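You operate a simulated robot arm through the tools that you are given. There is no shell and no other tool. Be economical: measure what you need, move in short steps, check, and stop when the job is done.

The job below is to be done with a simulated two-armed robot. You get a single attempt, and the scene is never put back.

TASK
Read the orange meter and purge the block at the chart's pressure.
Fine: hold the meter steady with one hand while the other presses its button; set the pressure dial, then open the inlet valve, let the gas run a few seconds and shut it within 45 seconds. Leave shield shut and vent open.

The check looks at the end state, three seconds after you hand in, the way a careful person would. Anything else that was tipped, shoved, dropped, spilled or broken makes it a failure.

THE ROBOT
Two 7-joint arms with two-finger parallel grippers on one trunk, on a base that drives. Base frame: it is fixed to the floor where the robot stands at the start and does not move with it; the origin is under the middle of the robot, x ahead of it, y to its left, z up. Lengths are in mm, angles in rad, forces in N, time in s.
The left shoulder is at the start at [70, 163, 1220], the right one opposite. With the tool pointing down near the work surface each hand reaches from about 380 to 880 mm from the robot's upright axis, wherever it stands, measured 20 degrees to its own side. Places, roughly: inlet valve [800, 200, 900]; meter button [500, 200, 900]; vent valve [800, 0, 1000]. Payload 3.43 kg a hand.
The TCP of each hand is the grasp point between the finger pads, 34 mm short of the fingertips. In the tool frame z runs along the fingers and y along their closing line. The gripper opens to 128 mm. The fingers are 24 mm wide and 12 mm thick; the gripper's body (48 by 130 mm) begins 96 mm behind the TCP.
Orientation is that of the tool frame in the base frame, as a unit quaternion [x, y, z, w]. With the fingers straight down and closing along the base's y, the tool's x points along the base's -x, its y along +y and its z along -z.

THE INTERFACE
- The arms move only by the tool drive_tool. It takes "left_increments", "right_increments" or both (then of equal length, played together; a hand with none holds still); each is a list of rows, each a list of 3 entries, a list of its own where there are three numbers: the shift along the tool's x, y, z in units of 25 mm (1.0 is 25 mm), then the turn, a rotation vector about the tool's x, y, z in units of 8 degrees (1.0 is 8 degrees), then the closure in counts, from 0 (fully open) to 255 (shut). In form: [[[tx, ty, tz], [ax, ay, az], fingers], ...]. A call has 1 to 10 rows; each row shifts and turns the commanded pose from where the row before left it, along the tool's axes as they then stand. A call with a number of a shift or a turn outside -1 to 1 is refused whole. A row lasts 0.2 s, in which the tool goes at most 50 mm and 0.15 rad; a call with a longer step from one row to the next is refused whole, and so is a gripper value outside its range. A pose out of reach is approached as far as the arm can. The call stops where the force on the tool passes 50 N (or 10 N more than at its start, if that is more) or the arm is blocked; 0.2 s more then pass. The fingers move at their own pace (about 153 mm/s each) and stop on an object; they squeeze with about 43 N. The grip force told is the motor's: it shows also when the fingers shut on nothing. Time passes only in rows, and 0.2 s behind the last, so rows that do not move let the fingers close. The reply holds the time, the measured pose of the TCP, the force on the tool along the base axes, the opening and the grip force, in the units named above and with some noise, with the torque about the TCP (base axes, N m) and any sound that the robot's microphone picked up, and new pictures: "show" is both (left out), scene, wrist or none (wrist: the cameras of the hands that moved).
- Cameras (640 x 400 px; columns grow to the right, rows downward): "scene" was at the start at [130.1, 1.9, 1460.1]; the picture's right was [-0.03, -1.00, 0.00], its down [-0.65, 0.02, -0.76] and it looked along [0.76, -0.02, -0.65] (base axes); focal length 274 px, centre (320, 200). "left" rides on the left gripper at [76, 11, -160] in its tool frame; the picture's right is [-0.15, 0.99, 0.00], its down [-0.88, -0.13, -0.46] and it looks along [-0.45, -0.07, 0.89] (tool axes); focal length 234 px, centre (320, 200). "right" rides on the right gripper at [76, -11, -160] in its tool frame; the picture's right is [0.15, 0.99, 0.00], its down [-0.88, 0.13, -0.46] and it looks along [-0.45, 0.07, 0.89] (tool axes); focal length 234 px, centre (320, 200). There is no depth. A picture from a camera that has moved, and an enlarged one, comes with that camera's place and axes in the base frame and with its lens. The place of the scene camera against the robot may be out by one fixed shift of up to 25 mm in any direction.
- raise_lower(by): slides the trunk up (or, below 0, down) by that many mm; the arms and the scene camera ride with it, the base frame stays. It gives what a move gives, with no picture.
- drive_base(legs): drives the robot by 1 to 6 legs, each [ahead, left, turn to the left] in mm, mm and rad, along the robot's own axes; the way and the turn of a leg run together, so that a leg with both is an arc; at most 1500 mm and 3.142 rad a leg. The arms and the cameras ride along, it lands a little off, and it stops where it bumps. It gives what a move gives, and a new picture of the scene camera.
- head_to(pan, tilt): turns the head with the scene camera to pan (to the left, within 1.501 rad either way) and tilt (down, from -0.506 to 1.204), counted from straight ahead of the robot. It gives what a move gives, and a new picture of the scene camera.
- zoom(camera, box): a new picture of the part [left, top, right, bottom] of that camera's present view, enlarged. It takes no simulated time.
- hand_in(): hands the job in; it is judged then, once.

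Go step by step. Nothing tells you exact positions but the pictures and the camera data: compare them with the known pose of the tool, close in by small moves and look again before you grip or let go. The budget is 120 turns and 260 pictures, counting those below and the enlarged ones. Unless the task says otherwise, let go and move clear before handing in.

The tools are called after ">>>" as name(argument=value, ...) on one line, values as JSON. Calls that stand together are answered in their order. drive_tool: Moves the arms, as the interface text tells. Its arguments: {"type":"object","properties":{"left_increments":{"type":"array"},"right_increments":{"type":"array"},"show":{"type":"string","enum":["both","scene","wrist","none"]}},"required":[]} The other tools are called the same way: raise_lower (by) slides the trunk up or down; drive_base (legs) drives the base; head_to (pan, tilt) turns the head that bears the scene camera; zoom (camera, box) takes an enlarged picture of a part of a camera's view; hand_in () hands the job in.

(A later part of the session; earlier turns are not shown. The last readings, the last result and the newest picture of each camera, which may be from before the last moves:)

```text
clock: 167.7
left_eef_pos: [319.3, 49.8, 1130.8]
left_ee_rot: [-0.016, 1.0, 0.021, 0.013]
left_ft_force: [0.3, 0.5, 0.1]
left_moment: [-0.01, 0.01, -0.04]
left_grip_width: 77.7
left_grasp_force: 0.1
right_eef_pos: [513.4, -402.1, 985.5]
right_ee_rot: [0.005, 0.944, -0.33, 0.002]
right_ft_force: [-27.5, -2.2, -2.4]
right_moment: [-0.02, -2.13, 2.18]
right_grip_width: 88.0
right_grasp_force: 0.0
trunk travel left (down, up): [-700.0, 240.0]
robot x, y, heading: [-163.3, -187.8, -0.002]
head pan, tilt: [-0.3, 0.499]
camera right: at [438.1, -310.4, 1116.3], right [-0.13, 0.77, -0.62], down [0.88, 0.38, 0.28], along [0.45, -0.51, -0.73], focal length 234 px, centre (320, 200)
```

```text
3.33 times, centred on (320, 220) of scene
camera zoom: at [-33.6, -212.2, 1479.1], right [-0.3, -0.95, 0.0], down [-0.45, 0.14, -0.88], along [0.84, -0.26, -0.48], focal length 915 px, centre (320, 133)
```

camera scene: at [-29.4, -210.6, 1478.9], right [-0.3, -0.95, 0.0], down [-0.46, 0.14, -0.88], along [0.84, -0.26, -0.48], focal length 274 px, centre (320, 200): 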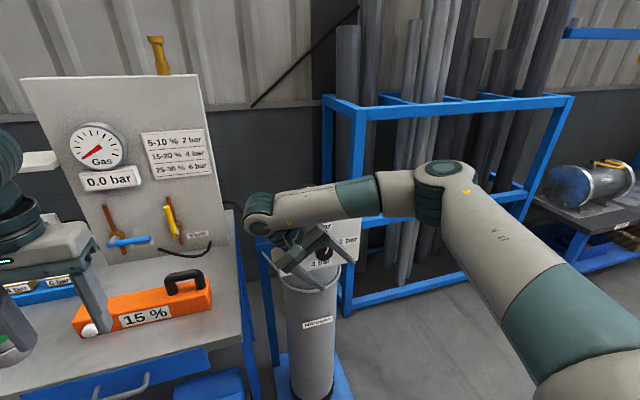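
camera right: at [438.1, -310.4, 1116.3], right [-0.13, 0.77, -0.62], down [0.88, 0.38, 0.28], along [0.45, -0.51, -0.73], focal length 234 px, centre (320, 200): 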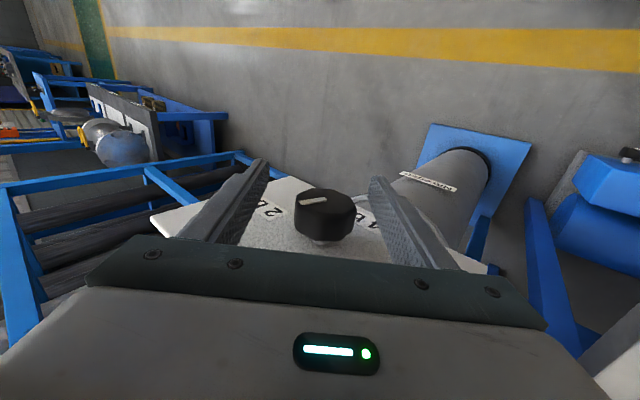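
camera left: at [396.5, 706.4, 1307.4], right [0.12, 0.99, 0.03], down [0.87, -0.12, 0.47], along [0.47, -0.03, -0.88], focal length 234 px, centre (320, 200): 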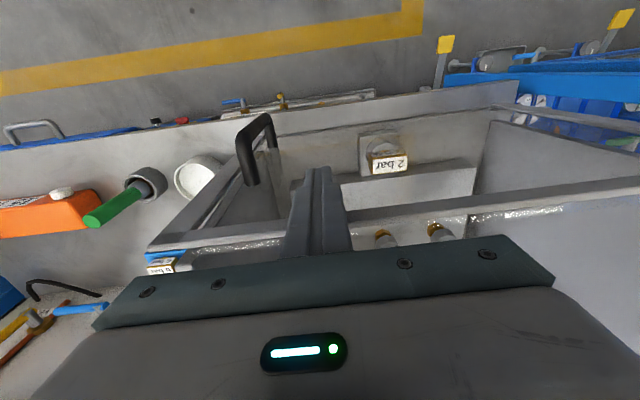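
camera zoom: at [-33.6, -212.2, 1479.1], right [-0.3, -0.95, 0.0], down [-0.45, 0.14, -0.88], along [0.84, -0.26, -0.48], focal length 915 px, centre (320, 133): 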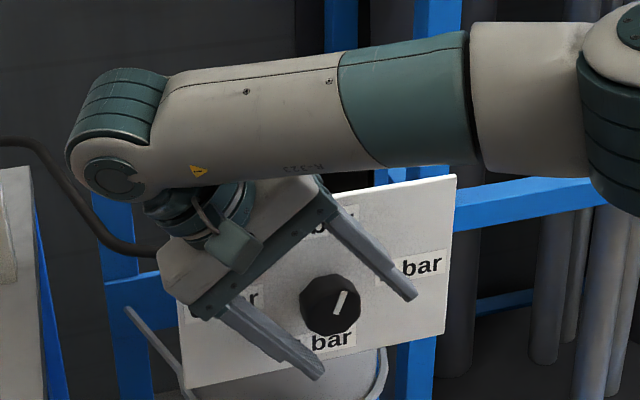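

The palm touches the plate here, so I back off to x≈507 and grip, then roll clockwise in steps.

>>> drive_tool(right_increments=[[[0.35, 0, 0], [0, 0, 0], 100], [[0, 0, 0], [0, 0, 0], 150], [[0, 0, 0], [0, 0, 0], 200], [[0, 0, 0], [0, 0, 0], 255]], show="none")

>>> drive_tool(right_increments=[[[0, 0, 0], [-0.5, 0, 0], 255], [[0, 0, 0], [-1, 0, 0], 255], [[0, 0, 0], [-1, 0, 0], 255], [[0, 0, 0], [-1, 0, 0], 255], [[0, 0, 0], [-1, 0, 0], 255]], show="wrist")

>>> zoom(camera="scene", box=[240, 160, 400, 280])

```text
clock: 168.7
left_eef_pos: [325.5, 53.6, 1127.4]
left_ee_rot: [-0.018, 1.0, 0.02, 0.009]
left_ft_force: [0.0, -0.1, -0.9]
left_moment: [-0.01, 0.0, 0.04]
left_grip_width: 77.6
left_grasp_force: 0.0
right_eef_pos: [511.4, -397.3, 983.0]
right_ee_rot: [0.003, 0.944, -0.331, 0.002]
right_ft_force: [4.0, 20.6, -20.7]
right_moment: [0.09, -0.2, 0.91]
right_grip_width: 47.4
right_grasp_force: 45.1
trunk travel left (down, up): [-700.0, 240.0]
robot x, y, heading: [-161.1, -187.6, 0.002]
head pan, tilt: [-0.3, 0.499]
```

```text
clock: 169.9
left_eef_pos: [323.4, 53.0, 1127.8]
left_ee_rot: [-0.017, 1.0, 0.021, 0.011]
left_ft_force: [0.3, -0.1, -1.0]
left_moment: [-0.02, 0.0, -0.01]
left_grip_width: 77.7
left_grasp_force: 0.1
right_eef_pos: [511.2, -398.9, 983.8]
right_ee_rot: [0.004, 1.0, -0.022, 0.002]
right_ft_force: [0.3, 24.1, -21.5]
right_moment: [0.11, 0.61, 0.1]
right_grip_width: 47.7
right_grasp_force: 44.9
trunk travel left (down, up): [-700.0, 240.0]
robot x, y, heading: [-161.5, -192.1, 0.003]
head pan, tilt: [-0.3, 0.499]
camera right: at [435.0, -402.0, 1142.4], right [-0.14, 0.99, -0.05], down [0.88, 0.14, 0.45], along [0.46, 0.02, -0.89], focal length 234 px, centre (320, 200)
```

right: 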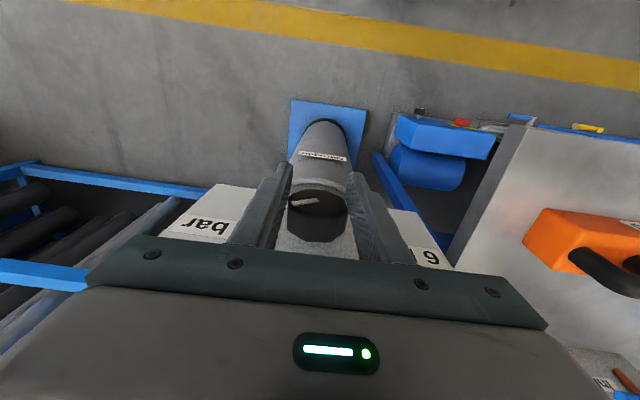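

```text
3.33 times, centred on (320, 220) of scene
camera zoom: at [-26.0, -209.1, 1478.5], right [-0.3, -0.96, 0.0], down [-0.46, 0.14, -0.88], along [0.84, -0.26, -0.48], focal length 915 px, centre (320, 133)
```

zoom: 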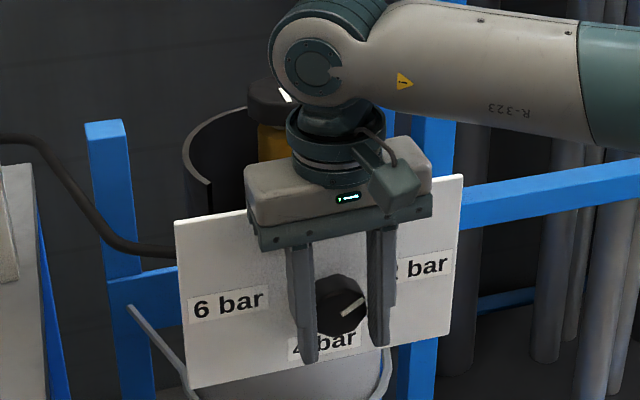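

The pointer follows (about 62° now). I relieve the side force and roll on.

>>> drive_tool(right_increments=[[[0, 0.1, 0.1], [0, 0, 0], 255], [[0, 0, 0], [-1, 0, 0], 255], [[0, 0, 0], [-1, 0, 0], 255], [[0, 0, 0], [-1, 0, 0], 255], [[0, 0, 0], [-1, 0, 0], 255], [[0, 0, 0], [-1, 0, 0], 255], [[0, 0, 0], [-1, 0, 0], 255]], show="none")

>>> zoom(camera="scene", box=[240, 160, 400, 280])

```text
clock: 171.5
left_eef_pos: [324.2, 48.4, 1128.8]
left_ee_rot: [-0.016, 1.0, 0.022, 0.011]
left_ft_force: [-0.6, 0.3, -0.3]
left_moment: [-0.02, -0.03, 0.01]
left_grip_width: 77.7
left_grasp_force: 0.1
right_eef_pos: [510.5, -401.8, 981.5]
right_ee_rot: [0.004, 0.922, 0.387, 0.008]
right_ft_force: [11.6, -6.6, 9.0]
right_moment: [-0.01, 0.54, -0.08]
right_grip_width: 47.7
right_grasp_force: 44.4
trunk travel left (down, up): [-700.0, 240.0]
robot x, y, heading: [-158.8, -187.0, -0.003]
head pan, tilt: [-0.3, 0.499]
```

```text
3.33 times, centred on (320, 220) of scene
camera zoom: at [-28.0, -213.4, 1478.8], right [-0.3, -0.95, 0.0], down [-0.46, 0.14, -0.88], along [0.84, -0.26, -0.48], focal length 915 px, centre (320, 133)
```

zoom: 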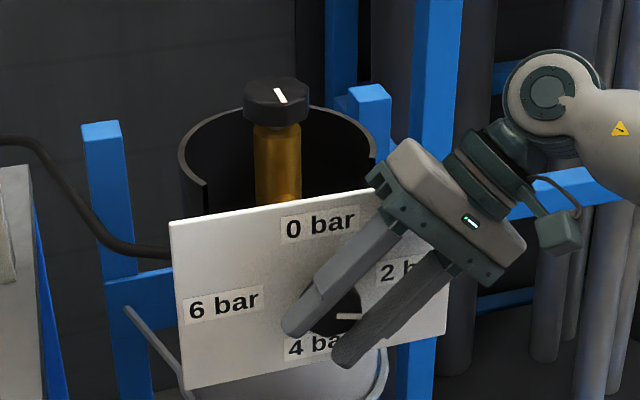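

>>> drive_tool(right_increments=[[[0, 0, 0], [-1, 0, 0], 255], [[0, 0, 0], [-1, 0, 0], 255], [[0, 0, 0], [-1, 0, 0], 255], [[0, 0, 0], [-1, 0, 0], 255]], show="none")

>>> zoom(camera="scene", box=[240, 160, 400, 280])

```text
clock: 172.5
left_eef_pos: [324.1, 47.5, 1128.5]
left_ee_rot: [-0.018, 1.0, 0.023, 0.011]
left_ft_force: [-0.3, -0.3, -0.3]
left_moment: [-0.01, 0.01, 0.03]
left_grip_width: 77.7
left_grasp_force: 0.0
right_eef_pos: [511.7, -402.7, 982.2]
right_ee_rot: [0.003, 0.779, 0.627, 0.007]
right_ft_force: [12.8, -17.7, 4.4]
right_moment: [0.02, 0.29, -0.7]
right_grip_width: 48.0
right_grasp_force: 44.9
trunk travel left (down, up): [-700.0, 240.0]
robot x, y, heading: [-163.9, -186.5, -0.001]
head pan, tilt: [-0.3, 0.499]
```

```text
3.33 times, centred on (320, 220) of scene
camera zoom: at [-27.3, -215.0, 1478.6], right [-0.3, -0.95, 0.0], down [-0.46, 0.14, -0.88], along [0.84, -0.26, -0.48], focal length 915 px, centre (320, 133)
```

zoom: 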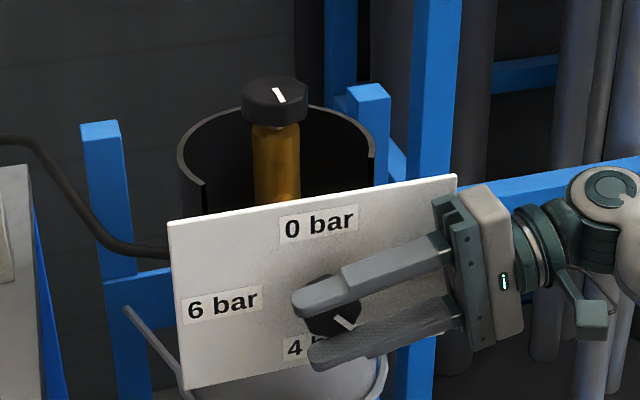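

The roll keeps going well, pointer about 135°. I continue.

>>> drive_tool(right_increments=[[[0, -0.06, -0.05], [-1, 0, 0], 255], [[0, 0, 0], [-1, 0, 0], 255], [[0, 0, 0], [-1, 0, 0], 255], [[0, 0, 0], [-1, 0, 0], 255]], show="none")

>>> zoom(camera="scene", box=[270, 190, 380, 270])

```text
clock: 173.5
left_eef_pos: [323.4, 49.2, 1129.5]
left_ee_rot: [-0.017, 1.0, 0.022, 0.01]
left_ft_force: [-0.2, -0.3, -0.5]
left_moment: [0.03, -0.01, -0.03]
left_grip_width: 77.5
left_grasp_force: 0.0
right_eef_pos: [510.1, -402.3, 979.5]
right_ee_rot: [0.0, 0.578, 0.816, 0.006]
right_ft_force: [6.6, -12.0, -4.9]
right_moment: [-0.01, 0.48, -0.33]
right_grip_width: 47.7
right_grasp_force: 45.0
trunk travel left (down, up): [-700.0, 240.0]
robot x, y, heading: [-161.0, -190.8, -0.007]
head pan, tilt: [-0.3, 0.499]
```

```text
5.00 times, centred on (325, 230) of scene
camera zoom: at [-27.2, -213.7, 1478.5], right [-0.3, -0.95, 0.0], down [-0.46, 0.14, -0.88], along [0.84, -0.26, -0.48], focal length 1372 px, centre (295, 50)
```

zoom: 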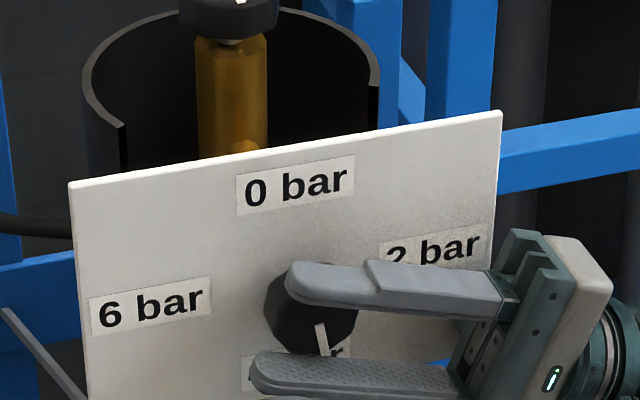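

Pointer about 155°. A bit more.

>>> drive_tool(right_increments=[[[0, 0, 0], [-0.8, 0, 0], 255], [[0, 0, 0], [-0.8, 0, 0], 255], [[0, 0, 0], [-0.8, 0, 0], 255]], show="none")

>>> zoom(camera="scene", box=[270, 190, 380, 270])

```text
clock: 174.3
left_eef_pos: [324.1, 48.6, 1128.7]
left_ee_rot: [-0.017, 1.0, 0.022, 0.011]
left_ft_force: [-0.3, -1.0, 0.4]
left_moment: [0.02, -0.01, -0.01]
left_grip_width: 77.5
left_grasp_force: 0.1
right_eef_pos: [510.6, -402.0, 978.3]
right_ee_rot: [-0.001, 0.433, 0.902, 0.006]
right_ft_force: [-0.8, -7.6, -15.8]
right_moment: [-0.07, 0.63, -0.8]
right_grip_width: 47.6
right_grasp_force: 45.6
trunk travel left (down, up): [-700.0, 240.0]
robot x, y, heading: [-161.8, -187.2, 0.0]
head pan, tilt: [-0.3, 0.499]
```

```text
5.00 times, centred on (325, 230) of scene
camera zoom: at [-26.6, -213.3, 1478.3], right [-0.3, -0.95, 0.0], down [-0.46, 0.14, -0.88], along [0.84, -0.26, -0.48], focal length 1372 px, centre (295, 50)
```

zoom: 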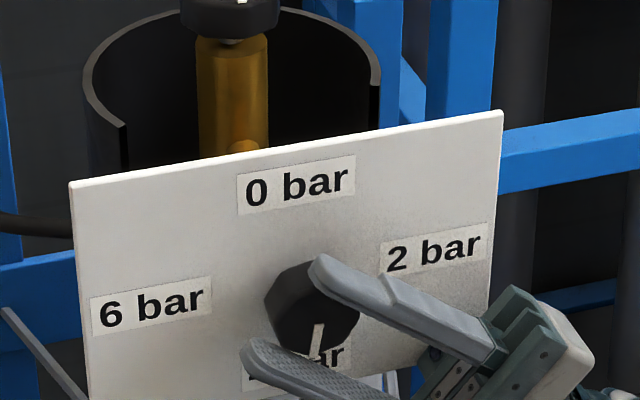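

The pointer now points straight to 4 bar. I release, withdraw in -x and check.

>>> drive_tool(right_increments=[[[0, 0, 0], [0, 0, 0], 120], [[0, 0, 0], [0, 0, 0], 90], [[0.6, 0, 0], [0, 0, 0], 90], [[1, 0, 0], [0, 0, 0], 90], [[1, 0, 0], [0, 0, 0], 90], [[1, 0, 0], [0, 0, 0], 90], [[1, 0, 0], [0, 0, 0], 90], [[1, 0, 0], [0, 0, 0], 90]], show="none")

>>> drive_tool(right_increments=[[[0, -0.5, -0.5], [1, 0, 0], 90], [[0, 0, -1], [1, 0, 0], 90], [[0, 0, -1], [1, 0, 0], 90], [[0, 0, -1], [1, 0, 0], 90], [[0, 0, 0], [1, 0, 0], 90], [[0, 0, 0], [1, 0, 0], 90], [[0, 0, 0], [1, 0, 0], 90], [[0, 0, 0], [1, 0, 0], 90], [[0, 0, 0], [1, 0, 0], 90], [[0, 0, 0], [1, 0, 0], 90]], show="scene")

>>> zoom(camera="scene", box=[270, 190, 380, 270])

```text
clock: 176.1
left_eef_pos: [322.0, 50.9, 1128.7]
left_ee_rot: [-0.017, 1.0, 0.021, 0.011]
left_ft_force: [-0.4, 0.3, 0.8]
left_moment: [0.0, -0.01, 0.01]
left_grip_width: 77.4
left_grasp_force: 0.1
right_eef_pos: [369.1, -399.0, 980.5]
right_ee_rot: [-0.002, 0.433, 0.901, 0.007]
right_ft_force: [-0.2, -0.1, 0.1]
right_moment: [0.01, -0.01, -0.02]
right_grip_width: 82.6
right_grasp_force: 0.0
trunk travel left (down, up): [-700.0, 240.0]
robot x, y, heading: [-164.2, -187.7, -0.002]
head pan, tilt: [-0.3, 0.499]
```

```text
clock: 178.3
left_eef_pos: [321.3, 50.3, 1127.2]
left_ee_rot: [-0.017, 1.0, 0.021, 0.012]
left_ft_force: [-0.3, 0.7, -0.1]
left_moment: [-0.01, 0.03, 0.02]
left_grip_width: 77.9
left_grasp_force: 0.0
right_eef_pos: [370.0, -469.7, 933.5]
right_ee_rot: [0.004, 0.912, 0.411, 0.007]
right_ft_force: [-0.1, 0.0, -0.3]
right_moment: [0.0, 0.0, 0.0]
right_grip_width: 83.0
right_grasp_force: 0.1
trunk travel left (down, up): [-700.0, 240.0]
robot x, y, heading: [-163.4, -188.4, 0.003]
head pan, tilt: [-0.3, 0.499]
camera scene: at [-28.9, -211.3, 1478.8], right [-0.3, -0.96, 0.0], down [-0.46, 0.14, -0.88], along [0.84, -0.26, -0.48], focal length 274 px, centre (320, 200)
```

scene: 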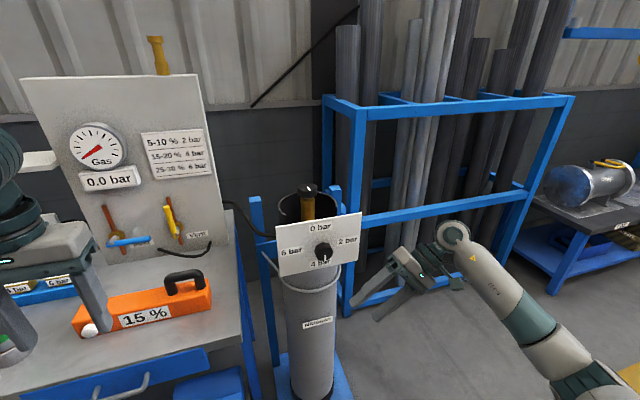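

```text
5.00 times, centred on (325, 230) of scene
camera zoom: at [-28.9, -211.3, 1478.8], right [-0.3, -0.96, 0.0], down [-0.46, 0.14, -0.88], along [0.84, -0.26, -0.48], focal length 1372 px, centre (295, 50)
```

zoom: 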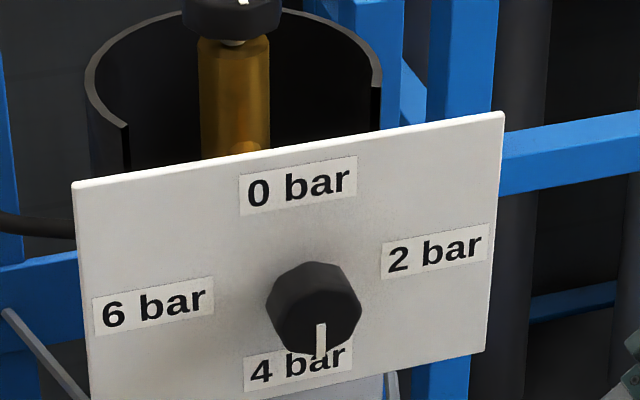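

The dial reads 4 bar. Next the inlet valve: I tuck the right hand back and up, then drive in front of the panel.

>>> drive_tool(right_increments=[[[1, 0, 0], [1, 0, 0], 90], [[1, 0, 0], [1, 0, 0], 90], [[1, 0, 0], [1, 0, 0], 90], [[1, 0, 0], [1, 0, 0], 90], [[1, 0, 0], [1, 0, 0], 90], [[0.5, 0, 0], [1, 0, 0], 90], [[0, 0, -1], [0, 0, 0], 90], [[0, 0, -1], [0, 0, 0], 90], [[0, 0, -1], [0, 0, 0], 90], [[0, 0, -1], [0, 0, 0], 90]], show="none")

>>> drive_tool(right_increments=[[[0, 0.5, -1], [0, 0, 0], 90], [[0, 0.5, -1], [0, 0, 0], 90], [[0, 0.5, -1], [0, 0, 0], 90], [[0, 0.5, -1], [0, 0, 0], 90], [[0, 0.5, -1], [0, 0, 0], 90]], show="none")

>>> drive_base(legs=[[0, 240, 0], [150, 0, 0]])

>>> head_to(pan=0.15, tilt=0.6)

```text
clock: 180.5
left_eef_pos: [322.0, 50.1, 1128.3]
left_ee_rot: [-0.017, 1.0, 0.021, 0.011]
left_ft_force: [0.4, 0.4, -0.3]
left_moment: [-0.02, 0.0, 0.0]
left_grip_width: 77.8
left_grasp_force: 0.0
right_eef_pos: [232.3, -468.3, 1033.3]
right_ee_rot: [0.005, 1.0, 0.005, 0.005]
right_ft_force: [-0.1, -0.3, 1.1]
right_moment: [-0.02, -0.03, -0.01]
right_grip_width: 82.8
right_grasp_force: 0.2
trunk travel left (down, up): [-700.0, 240.0]
robot x, y, heading: [-159.7, -190.8, -0.003]
head pan, tilt: [-0.3, 0.499]
```

```text
clock: 181.7
left_eef_pos: [322.5, 50.5, 1129.5]
left_ee_rot: [-0.017, 1.0, 0.021, 0.011]
left_ft_force: [-0.6, 0.3, -0.1]
left_moment: [-0.04, -0.01, -0.02]
left_grip_width: 77.7
left_grasp_force: 0.0
right_eef_pos: [231.5, -407.8, 1159.5]
right_ee_rot: [0.005, 1.0, 0.004, 0.005]
right_ft_force: [-0.7, -0.3, -0.3]
right_moment: [0.0, 0.01, -0.02]
right_grip_width: 82.8
right_grasp_force: 0.0
trunk travel left (down, up): [-700.0, 240.0]
robot x, y, heading: [-159.2, -191.8, 0.001]
head pan, tilt: [-0.3, 0.499]
```

```text
clock: 184.4
left_eef_pos: [471.2, 289.6, 1129.4]
left_ee_rot: [-0.017, 1.0, 0.021, 0.011]
left_ft_force: [-0.4, 0.1, -0.4]
left_moment: [0.01, -0.01, 0.03]
left_grip_width: 77.7
left_grasp_force: 0.1
right_eef_pos: [381.6, -167.9, 1159.2]
right_ee_rot: [0.004, 1.0, 0.005, 0.005]
right_ft_force: [0.1, -0.7, 0.3]
right_moment: [0.0, -0.01, 0.01]
right_grip_width: 82.5
right_grasp_force: 0.1
trunk travel left (down, up): [-700.0, 240.0]
robot x, y, heading: [-11.8, 52.7, -0.0]
head pan, tilt: [-0.3, 0.499]
camera scene: at [120.2, 28.0, 1479.0], right [-0.29, -0.96, 0.0], down [-0.46, 0.14, -0.88], along [0.84, -0.26, -0.48], focal length 274 px, centre (320, 200)
```

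scene: 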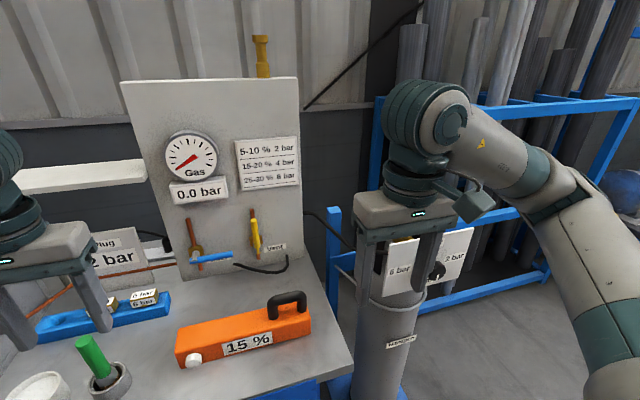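

```text
clock: 185.3
left_eef_pos: [471.9, 291.2, 1129.7]
left_ee_rot: [-0.017, 1.0, 0.022, 0.011]
left_ft_force: [0.2, 0.0, 0.5]
left_moment: [-0.03, 0.0, -0.01]
left_grip_width: 77.7
left_grasp_force: 0.0
right_eef_pos: [382.3, -167.3, 1159.5]
right_ee_rot: [0.004, 1.0, 0.005, 0.005]
right_ft_force: [0.2, -0.1, -0.4]
right_moment: [-0.02, 0.01, -0.03]
right_grip_width: 82.7
right_grasp_force: 0.1
trunk travel left (down, up): [-700.0, 240.0]
robot x, y, heading: [-12.6, 50.3, 0.005]
head pan, tilt: [0.15, 0.6]
camera scene: at [121.2, 68.5, 1469.8], right [0.15, -0.99, 0.0], down [-0.56, -0.08, -0.83], along [0.82, 0.12, -0.56], focal length 274 px, centre (320, 200)
```

scene: 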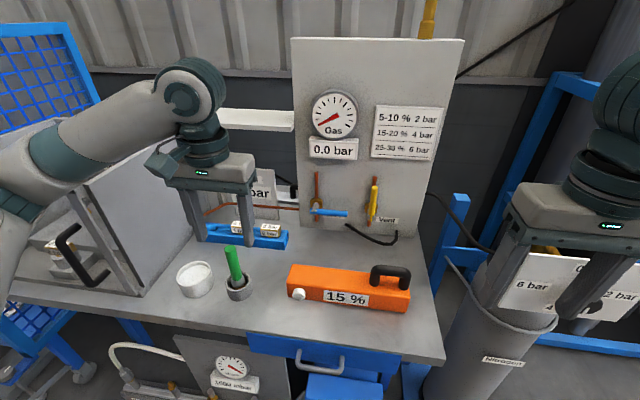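

>>> zoom(camera="scene", box=[290, 160, 410, 240])

>>> drive_tool(left_increments=[[[-0.8, -0.8, 0], [0, 0, 0], 150], [[-0.8, -0.8, 0], [0, 0, 0], 200], [[-0.8, -0.6, 0], [0, 0, 0], 255], [[-0.4, 0, 0], [0, 0, 0], 255]], show="wrist")

```text
5.00 times, centred on (350, 200) of scene
camera zoom: at [121.2, 68.5, 1469.8], right [0.15, -0.99, 0.0], down [-0.56, -0.08, -0.83], along [0.82, 0.12, -0.56], focal length 1372 px, centre (170, 200)
```

zoom: 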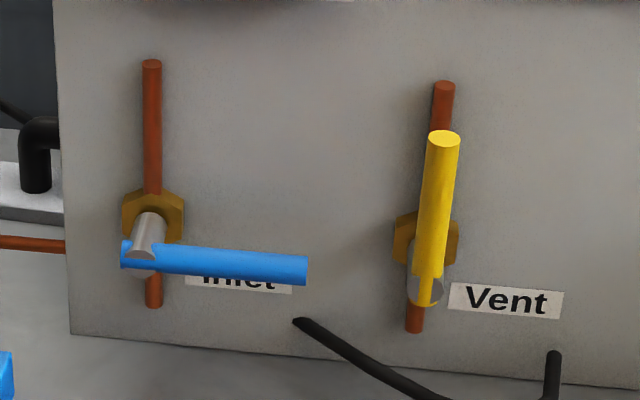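

```text
clock: 186.3
left_eef_pos: [543.5, 238.0, 1128.9]
left_ee_rot: [-0.018, 1.0, 0.022, 0.011]
left_ft_force: [0.3, 0.8, 0.0]
left_moment: [0.0, -0.02, 0.01]
left_grip_width: 0.0
left_grasp_force: 33.2
right_eef_pos: [380.3, -168.4, 1158.5]
right_ee_rot: [0.004, 1.0, 0.005, 0.004]
right_ft_force: [0.4, 0.7, -0.9]
right_moment: [0.0, 0.03, -0.03]
right_grip_width: 82.9
right_grasp_force: 0.1
trunk travel left (down, up): [-700.0, 240.0]
robot x, y, heading: [-14.2, 50.0, -0.0]
head pan, tilt: [0.15, 0.6]
camera left: at [465.1, 240.5, 1286.9], right [0.11, 0.99, 0.05], down [0.87, -0.12, 0.47], along [0.47, -0.01, -0.88], focal length 234 px, centre (320, 200)
```

left: 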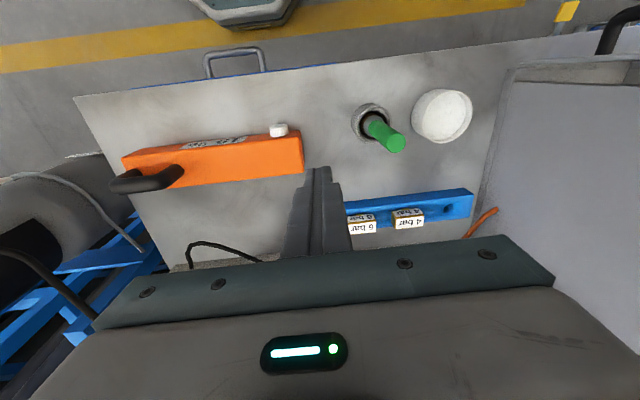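

The lever is horizontal (shut), pivot about [789, 175, 953], tip about y=77, while the vent's lever is upright (open). I'll lift the inlet lever from below with the closed, forward-tilted left fingers. First I tilt and approach above the bench.

>>> drive_tool(left_increments=[[[-0.4, -0.9, 0], [0, 0, 0], 255], [[-0.4, -0.9, 0], [0, 0, 0], 255], [[-0.4, -0.9, 0], [0, 0, 0], 255], [[-0.4, -0.9, 0], [0, 0, 0], 255], [[-0.4, -0.9, 0], [0, 0, 0], 255], [[-0.4, -0.8, 0], [0, -1, 0], 255], [[0, 0, 0], [0, -1, 0], 255], [[0, 0, 0], [0, -1, 0], 255], [[0, 0, 0], [0, -1, 0], 255], [[0, 0, 0], [0, -1, 0], 255]], show="both")

```text
clock: 188.5
left_eef_pos: [608.5, 108.2, 1124.4]
left_ee_rot: [-0.009, 0.935, 0.025, 0.354]
left_ft_force: [0.1, 0.8, -0.7]
left_moment: [0.02, 0.0, -0.01]
left_grip_width: 0.2
left_grasp_force: 33.1
right_eef_pos: [382.9, -167.4, 1160.0]
right_ee_rot: [0.005, 1.0, 0.005, 0.005]
right_ft_force: [0.5, 0.3, 0.6]
right_moment: [0.0, -0.02, 0.01]
right_grip_width: 82.6
right_grasp_force: 0.0
trunk travel left (down, up): [-700.0, 240.0]
robot x, y, heading: [-14.2, 52.0, 0.003]
head pan, tilt: [0.15, 0.6]
camera scene: at [121.8, 68.8, 1469.8], right [0.15, -0.99, 0.0], down [-0.56, -0.09, -0.82], along [0.82, 0.12, -0.57], focal length 274 px, centre (320, 200)
camera left: at [446.8, 110.9, 1194.1], right [0.07, 0.99, 0.14], down [0.36, -0.16, 0.92], along [0.93, -0.02, -0.37], focal length 234 px, centre (320, 200)
```

scene: 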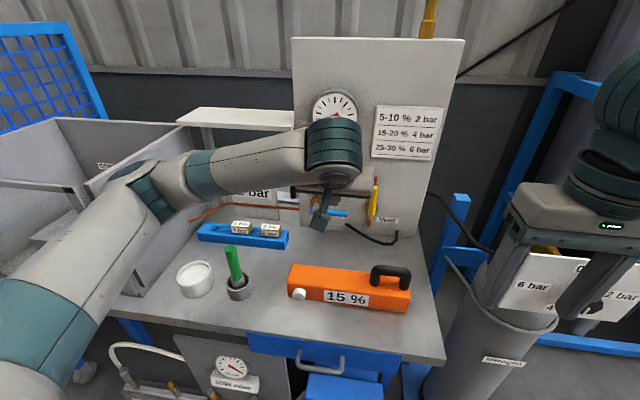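
left: 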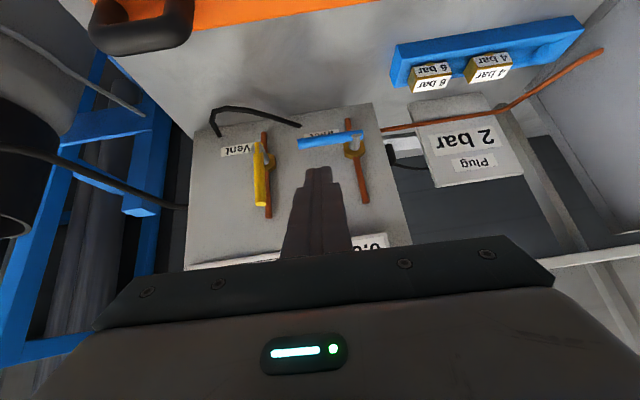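

Both views agree: pivot [792, 175, 951], lever tip y≈80. I come down in front of and then below the lever.

>>> drive_tool(left_increments=[[[0.2, 0, 0.917], [0, 0, 0], 255], [[0.2, 0, 0.917], [0, 0, 0], 255], [[0.2, 0, 0.917], [0, 0, 0], 255], [[0.2, 0, 0.917], [0, 0, 0], 255], [[0.2, 0, 0.917], [0, 0, 0], 255], [[0.2, 0, 0.917], [0, 0, 0], 255], [[0.2, -0.04, 0.917], [0, 0, 0], 255], [[0.2, -0.04, 0.917], [0, 0, 0], 255], [[0.6, 0, 0.67], [0, 0, 0], 255], [[0.6, 0, 0.67], [0, 0, 0], 255]])

>>> zoom(camera="left", box=[200, 60, 440, 260])

>>> zoom(camera="scene", box=[270, 140, 430, 280])

```text
clock: 190.7
left_eef_pos: [699.0, 119.2, 914.6]
left_ee_rot: [-0.01, 0.935, 0.026, 0.353]
left_ft_force: [0.7, 0.0, -0.2]
left_moment: [0.02, -0.04, 0.03]
left_grip_width: 0.1
left_grasp_force: 33.5
right_eef_pos: [383.7, -166.7, 1158.7]
right_ee_rot: [0.005, 1.0, 0.005, 0.004]
right_ft_force: [0.0, 0.5, -0.5]
right_moment: [0.02, 0.01, -0.01]
right_grip_width: 82.8
right_grasp_force: 0.1
trunk travel left (down, up): [-700.0, 240.0]
robot x, y, heading: [-11.5, 52.0, 0.006]
head pan, tilt: [0.15, 0.6]
camera scene: at [122.0, 68.6, 1469.7], right [0.15, -0.99, 0.0], down [-0.56, -0.09, -0.82], along [0.82, 0.12, -0.57], focal length 274 px, centre (320, 200)
camera left: at [537.3, 121.4, 985.0], right [0.07, 0.99, 0.14], down [0.37, -0.16, 0.92], along [0.93, -0.02, -0.37], focal length 234 px, centre (320, 200)
```

scene: 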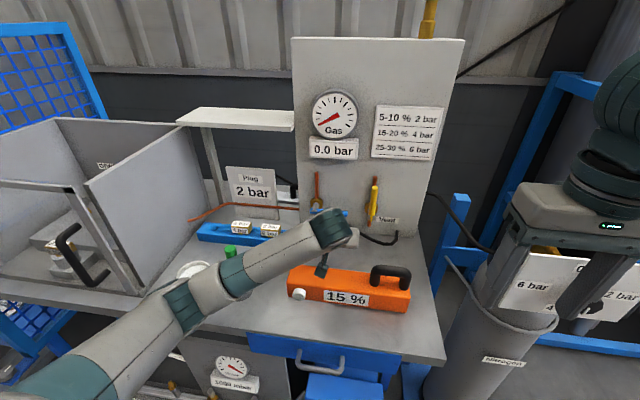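
left: 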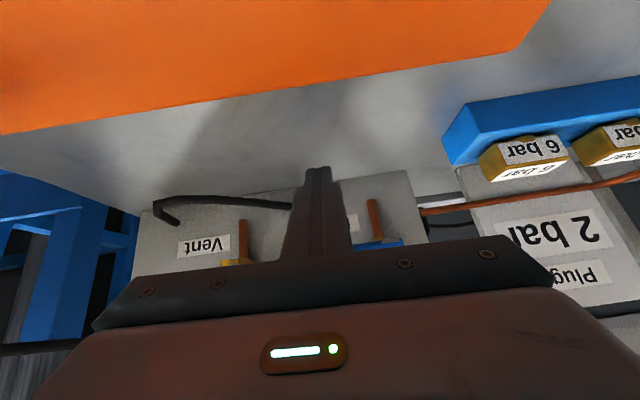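

```text
2.00 times, centred on (320, 160) of left
camera zoom: at [537.3, 121.4, 985.0], right [0.07, 0.99, 0.14], down [0.37, -0.16, 0.92], along [0.93, -0.02, -0.37], focal length 468 px, centre (320, 280)
```

zoom: 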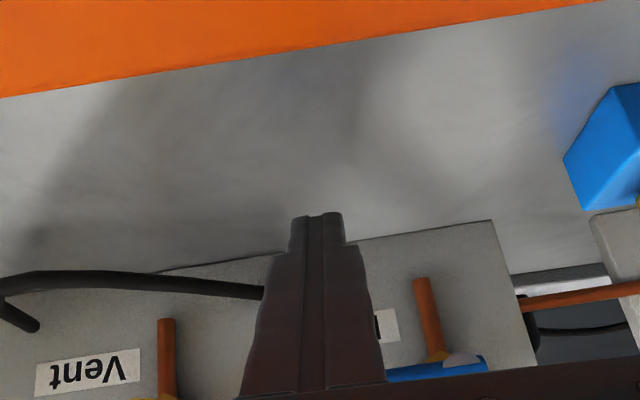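

```text
2.86 times, centred on (350, 210) of scene
camera zoom: at [122.0, 68.6, 1469.7], right [0.15, -0.99, 0.0], down [-0.56, -0.09, -0.82], along [0.82, 0.12, -0.57], focal length 784 px, centre (234, 171)
```

zoom: 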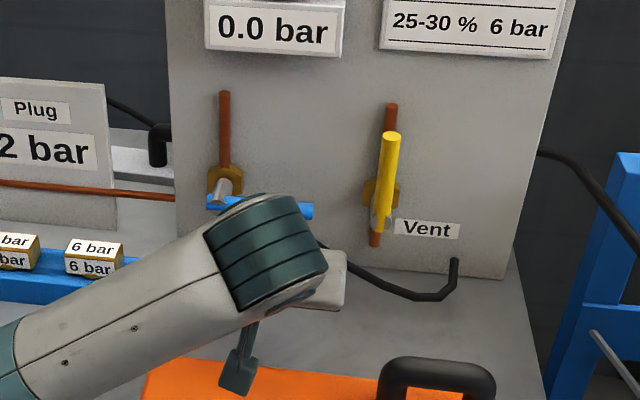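

Just a small sideways drift; I correct it while going forward under the lever.

>>> drive_tool(left_increments=[[[-0.83, -0.22, 0.74], [0, 0, 0], 255], [[-0.83, -0.22, 0.74], [0, 0, 0], 255], [[-0.83, -0.22, 0.74], [0, 0, 0], 255]], show="wrist")

>>> zoom(camera="scene", box=[270, 140, 430, 280])

```text
clock: 191.5
left_eef_pos: [783.6, 104.4, 913.5]
left_ee_rot: [-0.01, 0.936, 0.027, 0.352]
left_ft_force: [0.6, 0.8, -0.3]
left_moment: [0.0, 0.0, 0.03]
left_grip_width: 0.2
left_grasp_force: 33.0
right_eef_pos: [381.8, -168.0, 1158.4]
right_ee_rot: [0.004, 1.0, 0.006, 0.004]
right_ft_force: [0.5, 0.3, -0.1]
right_moment: [0.02, 0.0, 0.01]
right_grip_width: 82.8
right_grasp_force: 0.0
trunk travel left (down, up): [-700.0, 240.0]
robot x, y, heading: [-11.2, 51.5, 0.007]
head pan, tilt: [0.15, 0.6]
camera left: at [621.6, 106.7, 984.0], right [0.07, 0.99, 0.14], down [0.37, -0.16, 0.92], along [0.93, -0.02, -0.37], focal length 234 px, centre (320, 200)
```

left: 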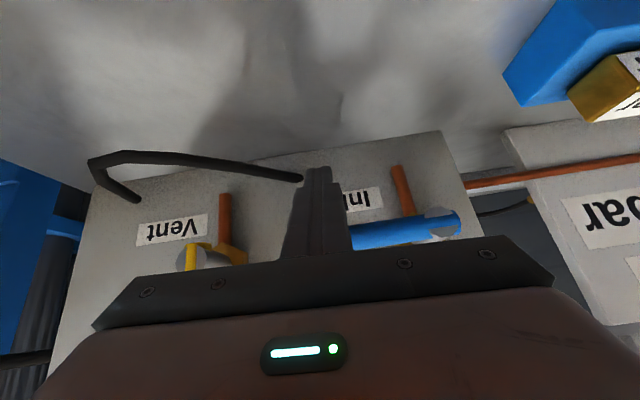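

```text
2.86 times, centred on (350, 210) of scene
camera zoom: at [122.4, 67.8, 1469.6], right [0.15, -0.99, 0.0], down [-0.56, -0.08, -0.82], along [0.82, 0.12, -0.57], focal length 784 px, centre (234, 171)
```

zoom: 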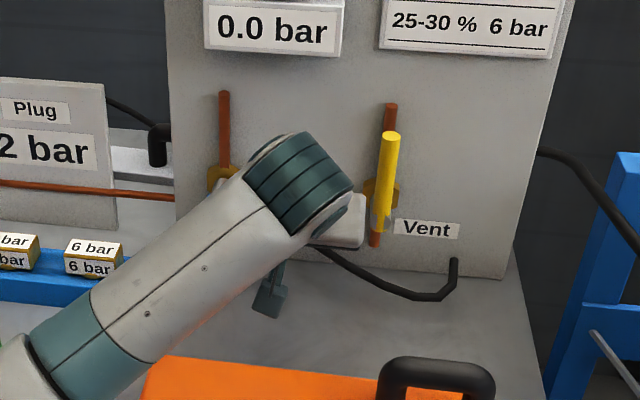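

The finger is beneath the lever with about 10 mm to spare. I lift along the lever's arc, first half.

>>> drive_tool(left_increments=[[[-0.4, 0.03, -0.45], [0, 0, 0], 255], [[-0.53, 0.1, -0.6], [0, 0, 0], 255], [[-0.53, 0.1, -0.6], [0, 0, 0], 255], [[-0.53, 0.1, -0.6], [0, 0, 0], 255]], show="wrist")

>>> zoom(camera="scene", box=[270, 100, 430, 240])

```text
clock: 192.5
left_eef_pos: [782.7, 108.6, 990.9]
left_ee_rot: [-0.01, 0.935, 0.027, 0.353]
left_ft_force: [-0.3, 0.1, 0.3]
left_moment: [0.01, 0.0, 0.02]
left_grip_width: 0.2
left_grasp_force: 33.3
right_eef_pos: [382.1, -166.8, 1159.2]
right_ee_rot: [0.004, 1.0, 0.005, 0.005]
right_ft_force: [-0.2, 0.5, 0.1]
right_moment: [0.02, -0.02, 0.0]
right_grip_width: 82.8
right_grasp_force: 0.1
trunk travel left (down, up): [-700.0, 240.0]
robot x, y, heading: [-9.6, 48.1, 0.004]
head pan, tilt: [0.15, 0.6]
camera left: at [621.1, 112.3, 1059.6], right [0.07, 0.99, 0.14], down [0.37, -0.16, 0.92], along [0.93, -0.02, -0.37], focal length 234 px, centre (320, 200)
```

left: 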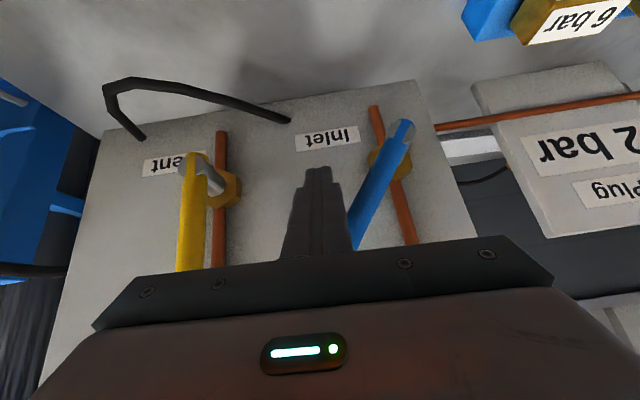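

```text
2.86 times, centred on (350, 170) of scene
camera zoom: at [121.5, 68.1, 1469.8], right [0.15, -0.99, 0.0], down [-0.56, -0.09, -0.83], along [0.82, 0.12, -0.56], focal length 784 px, centre (234, 286)
```

zoom: 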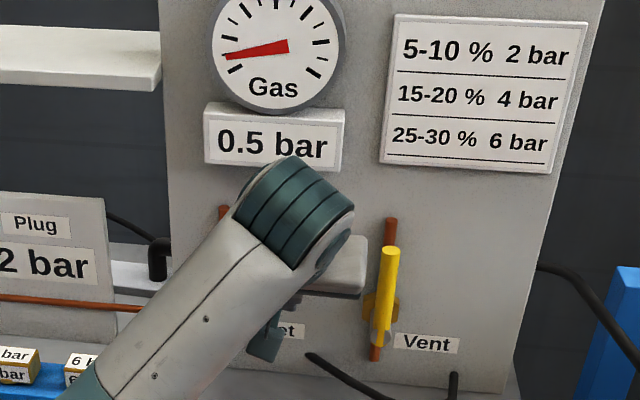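

The valve is opening (gauge 0.5 bar rising). I finish to upright.

>>> drive_tool(left_increments=[[[-0.4, 0.55, -0.45], [0, 0, 0], 255], [[-0.25, 0.66, -0.28], [0, 0, 0], 255], [[0, 0.55, 0], [0, 0, 0], 255], [[0, 0.35, 0], [0, 0, 0], 255]], show="wrist")

>>> zoom(camera="scene", box=[270, 80, 430, 220])

```text
clock: 193.5
left_eef_pos: [782.2, 157.3, 1016.1]
left_ee_rot: [-0.008, 0.936, 0.026, 0.352]
left_ft_force: [1.6, -7.8, -2.1]
left_moment: [0.14, 0.02, -0.07]
left_grip_width: 0.1
left_grasp_force: 32.9
right_eef_pos: [382.0, -170.3, 1158.6]
right_ee_rot: [0.005, 1.0, 0.006, 0.005]
right_ft_force: [-0.2, -0.6, 0.5]
right_moment: [0.05, 0.0, 0.01]
right_grip_width: 83.0
right_grasp_force: 0.1
trunk travel left (down, up): [-700.0, 240.0]
robot x, y, heading: [-6.7, 49.0, 0.001]
head pan, tilt: [0.15, 0.6]
camera left: at [620.1, 160.4, 1086.5], right [0.08, 0.99, 0.14], down [0.37, -0.16, 0.92], along [0.93, -0.02, -0.37], focal length 234 px, centre (320, 200)
```

left: 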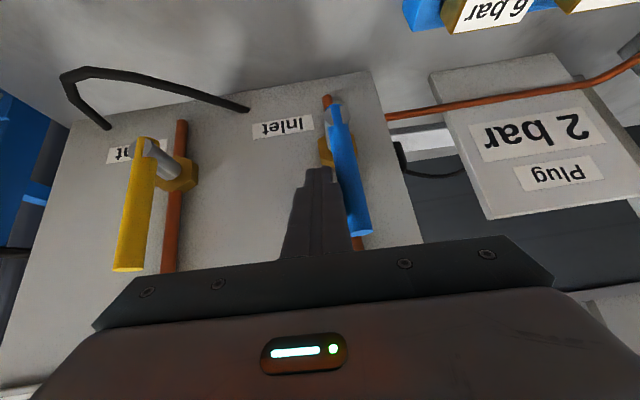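

```text
2.86 times, centred on (350, 150) of scene
camera zoom: at [122.4, 65.4, 1469.6], right [0.15, -0.99, 0.0], down [-0.56, -0.08, -0.82], along [0.82, 0.12, -0.57], focal length 784 px, centre (234, 343)
```

zoom: 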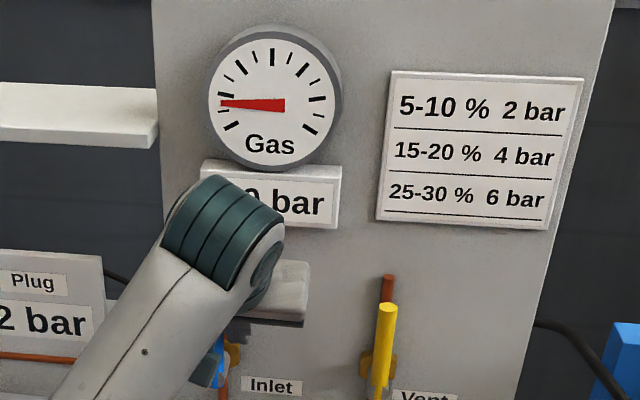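

The lever is upright at its stop, gas is running. I move the hand to the lever's other side while it runs.

>>> drive_tool(left_increments=[[[0.62, -0.1, -0.81], [0, 0, 0], 255], [[0.62, 0, -0.81], [0, 0, 0], 255], [[0, 0.8, 0], [0, 0, 0], 255], [[0, 0.8, 0], [0, 0, 0], 255], [[0, 0.8, 0], [0, 0, 0], 255], [[0, 0, 0], [0, 0, 0], 255], [[0, 0, 0], [0, 0, 0], 255], [[0, 0, 0], [0, 0, 0], 255]], show="wrist")

>>> zoom(camera="scene", box=[270, 80, 430, 220])

```text
clock: 195.3
left_eef_pos: [729.0, 215.8, 1028.3]
left_ee_rot: [-0.01, 0.935, 0.027, 0.352]
left_ft_force: [0.7, -0.6, 0.4]
left_moment: [-0.02, -0.02, 0.01]
left_grip_width: 0.2
left_grasp_force: 33.0
right_eef_pos: [382.1, -167.7, 1159.6]
right_ee_rot: [0.005, 1.0, 0.005, 0.004]
right_ft_force: [0.3, -0.2, -0.3]
right_moment: [0.02, 0.04, -0.01]
right_grip_width: 82.9
right_grasp_force: 0.1
trunk travel left (down, up): [-700.0, 240.0]
robot x, y, heading: [-11.7, 46.0, -0.0]
head pan, tilt: [0.15, 0.6]
camera left: at [567.1, 219.8, 1098.5], right [0.07, 0.99, 0.14], down [0.37, -0.16, 0.92], along [0.93, -0.02, -0.37], focal length 234 px, centre (320, 200)
```

left: 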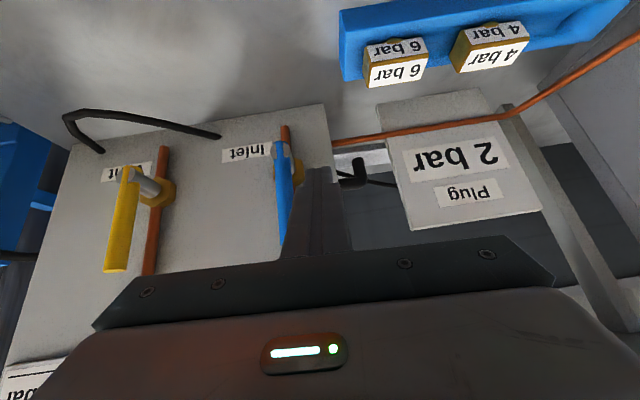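

```text
2.86 times, centred on (350, 150) of scene
camera zoom: at [121.9, 68.6, 1469.7], right [0.15, -0.99, 0.0], down [-0.56, -0.09, -0.82], along [0.82, 0.12, -0.57], focal length 784 px, centre (234, 343)
```

zoom: 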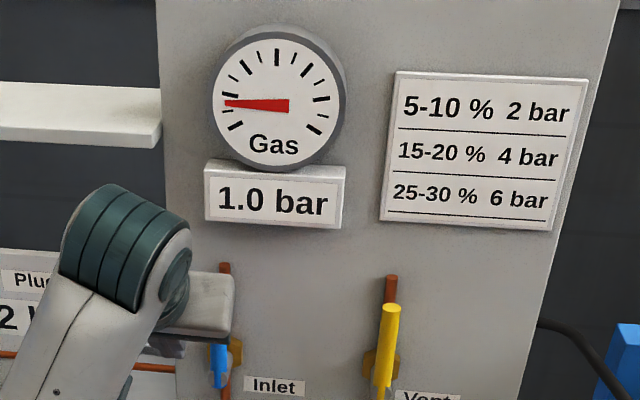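

The gauge holds 1.0 bar with the vent open, so gas flows. I move forward to the left of the lever and let it run a little longer.

>>> drive_tool(left_increments=[[[-0.73, -0.05, 0.81], [0, 0, 0], 255], [[-0.73, -0.05, 0.81], [0, 0, 0], 255], [[0, 0, 0], [0, 0, 0], 255], [[0, 0, 0], [0, 0, 0], 255], [[0, 0, 0], [0, 0, 0], 255], [[0, 0, 0], [0, 0, 0], 255], [[0, 0, 0], [0, 0, 0], 255], [[0, 0, 0], [0, 0, 0], 255]], show="wrist")

```text
clock: 197.1
left_eef_pos: [782.8, 217.9, 1021.7]
left_ee_rot: [-0.01, 0.935, 0.026, 0.352]
left_ft_force: [0.5, -0.2, -0.4]
left_moment: [0.05, 0.0, -0.01]
left_grip_width: 0.0
left_grasp_force: 32.8
right_eef_pos: [382.1, -168.8, 1158.7]
right_ee_rot: [0.005, 1.0, 0.005, 0.004]
right_ft_force: [0.5, 0.6, 0.8]
right_moment: [-0.03, -0.02, -0.01]
right_grip_width: 82.8
right_grasp_force: 0.0
trunk travel left (down, up): [-700.0, 240.0]
robot x, y, heading: [-12.2, 53.0, 0.0]
head pan, tilt: [0.15, 0.6]
camera left: at [621.1, 219.8, 1092.4], right [0.07, 0.99, 0.14], down [0.37, -0.16, 0.92], along [0.93, -0.02, -0.37], focal length 234 px, centre (320, 200)
```

left: 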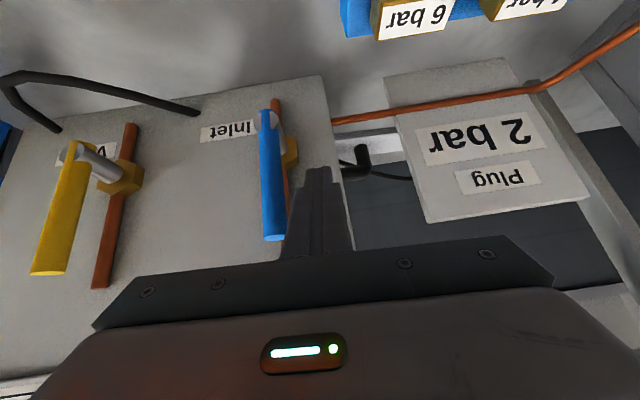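

Gas has run about 5 s. I push the lever back over to the right.

>>> drive_tool(left_increments=[[[0, -0.6, 0], [0, 0, 0], 255], [[0, -0.8, 0], [0, 0, 0], 255], [[0, -0.8, 0], [0, 0, 0], 255], [[0, -0.8, 0], [0, 0, 0], 255], [[0.13, -0.8, 0.15], [0, 0, 0], 255]], show="wrist")

```text
clock: 198.3
left_eef_pos: [786.4, 120.9, 1011.6]
left_ee_rot: [-0.01, 0.935, 0.027, 0.352]
left_ft_force: [-0.2, -0.5, 0.2]
left_moment: [0.0, -0.03, 0.02]
left_grip_width: 0.0
left_grasp_force: 33.0
right_eef_pos: [381.1, -168.5, 1158.4]
right_ee_rot: [0.004, 1.0, 0.005, 0.005]
right_ft_force: [-0.6, 0.9, 0.6]
right_moment: [0.01, 0.0, -0.03]
right_grip_width: 82.8
right_grasp_force: 0.1
trunk travel left (down, up): [-700.0, 240.0]
robot x, y, heading: [-13.2, 51.0, 0.001]
head pan, tilt: [0.15, 0.6]
camera left: at [625.1, 123.9, 1083.3], right [0.07, 0.99, 0.14], down [0.37, -0.16, 0.92], along [0.93, -0.02, -0.37], focal length 234 px, centre (320, 200)
```

left: 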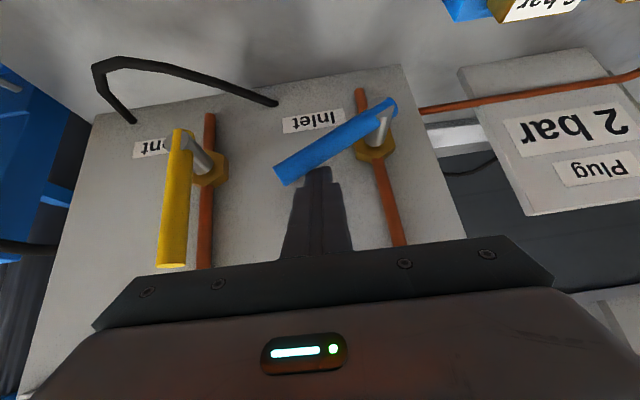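

>>> drive_tool(left_increments=[[[0.2, 0, 0.22], [0, 0, 0], 255], [[0.2, 0, 0.22], [0, 0, 0], 255], [[0.15, 0, 0.17], [0, 0, 0], 255]], show="wrist")

>>> zoom(camera="scene", box=[270, 80, 430, 220])

```text
clock: 199.1
left_eef_pos: [787.4, 123.0, 990.1]
left_ee_rot: [-0.009, 0.935, 0.026, 0.352]
left_ft_force: [0.0, 0.3, 0.2]
left_moment: [0.0, 0.02, 0.01]
left_grip_width: 0.0
left_grasp_force: 32.9
right_eef_pos: [381.0, -166.5, 1158.7]
right_ee_rot: [0.005, 1.0, 0.005, 0.004]
right_ft_force: [-0.1, 0.0, 0.0]
right_moment: [-0.01, -0.01, 0.0]
right_grip_width: 82.8
right_grasp_force: 0.1
trunk travel left (down, up): [-700.0, 240.0]
robot x, y, heading: [-14.6, 49.4, 0.002]
head pan, tilt: [0.15, 0.6]
camera left: at [624.7, 125.6, 1062.1], right [0.07, 0.99, 0.14], down [0.37, -0.16, 0.92], along [0.93, -0.02, -0.38], focal length 234 px, centre (320, 200)
```

left: 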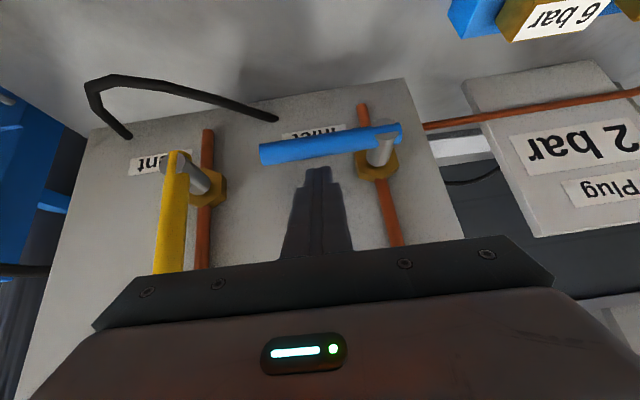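

```text
2.86 times, centred on (350, 150) of scene
camera zoom: at [121.8, 68.6, 1469.7], right [0.15, -0.99, 0.0], down [-0.56, -0.09, -0.82], along [0.82, 0.12, -0.57], focal length 784 px, centre (234, 343)
```

zoom: 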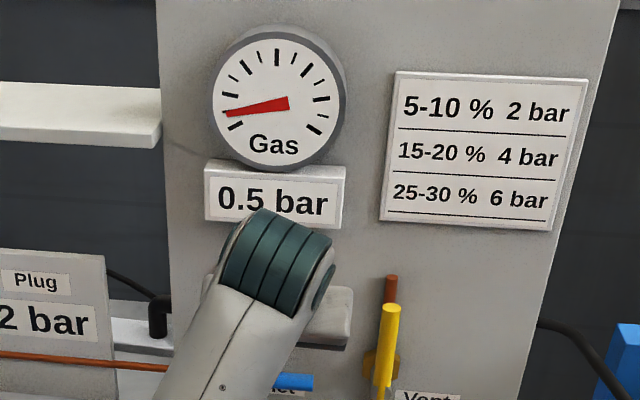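

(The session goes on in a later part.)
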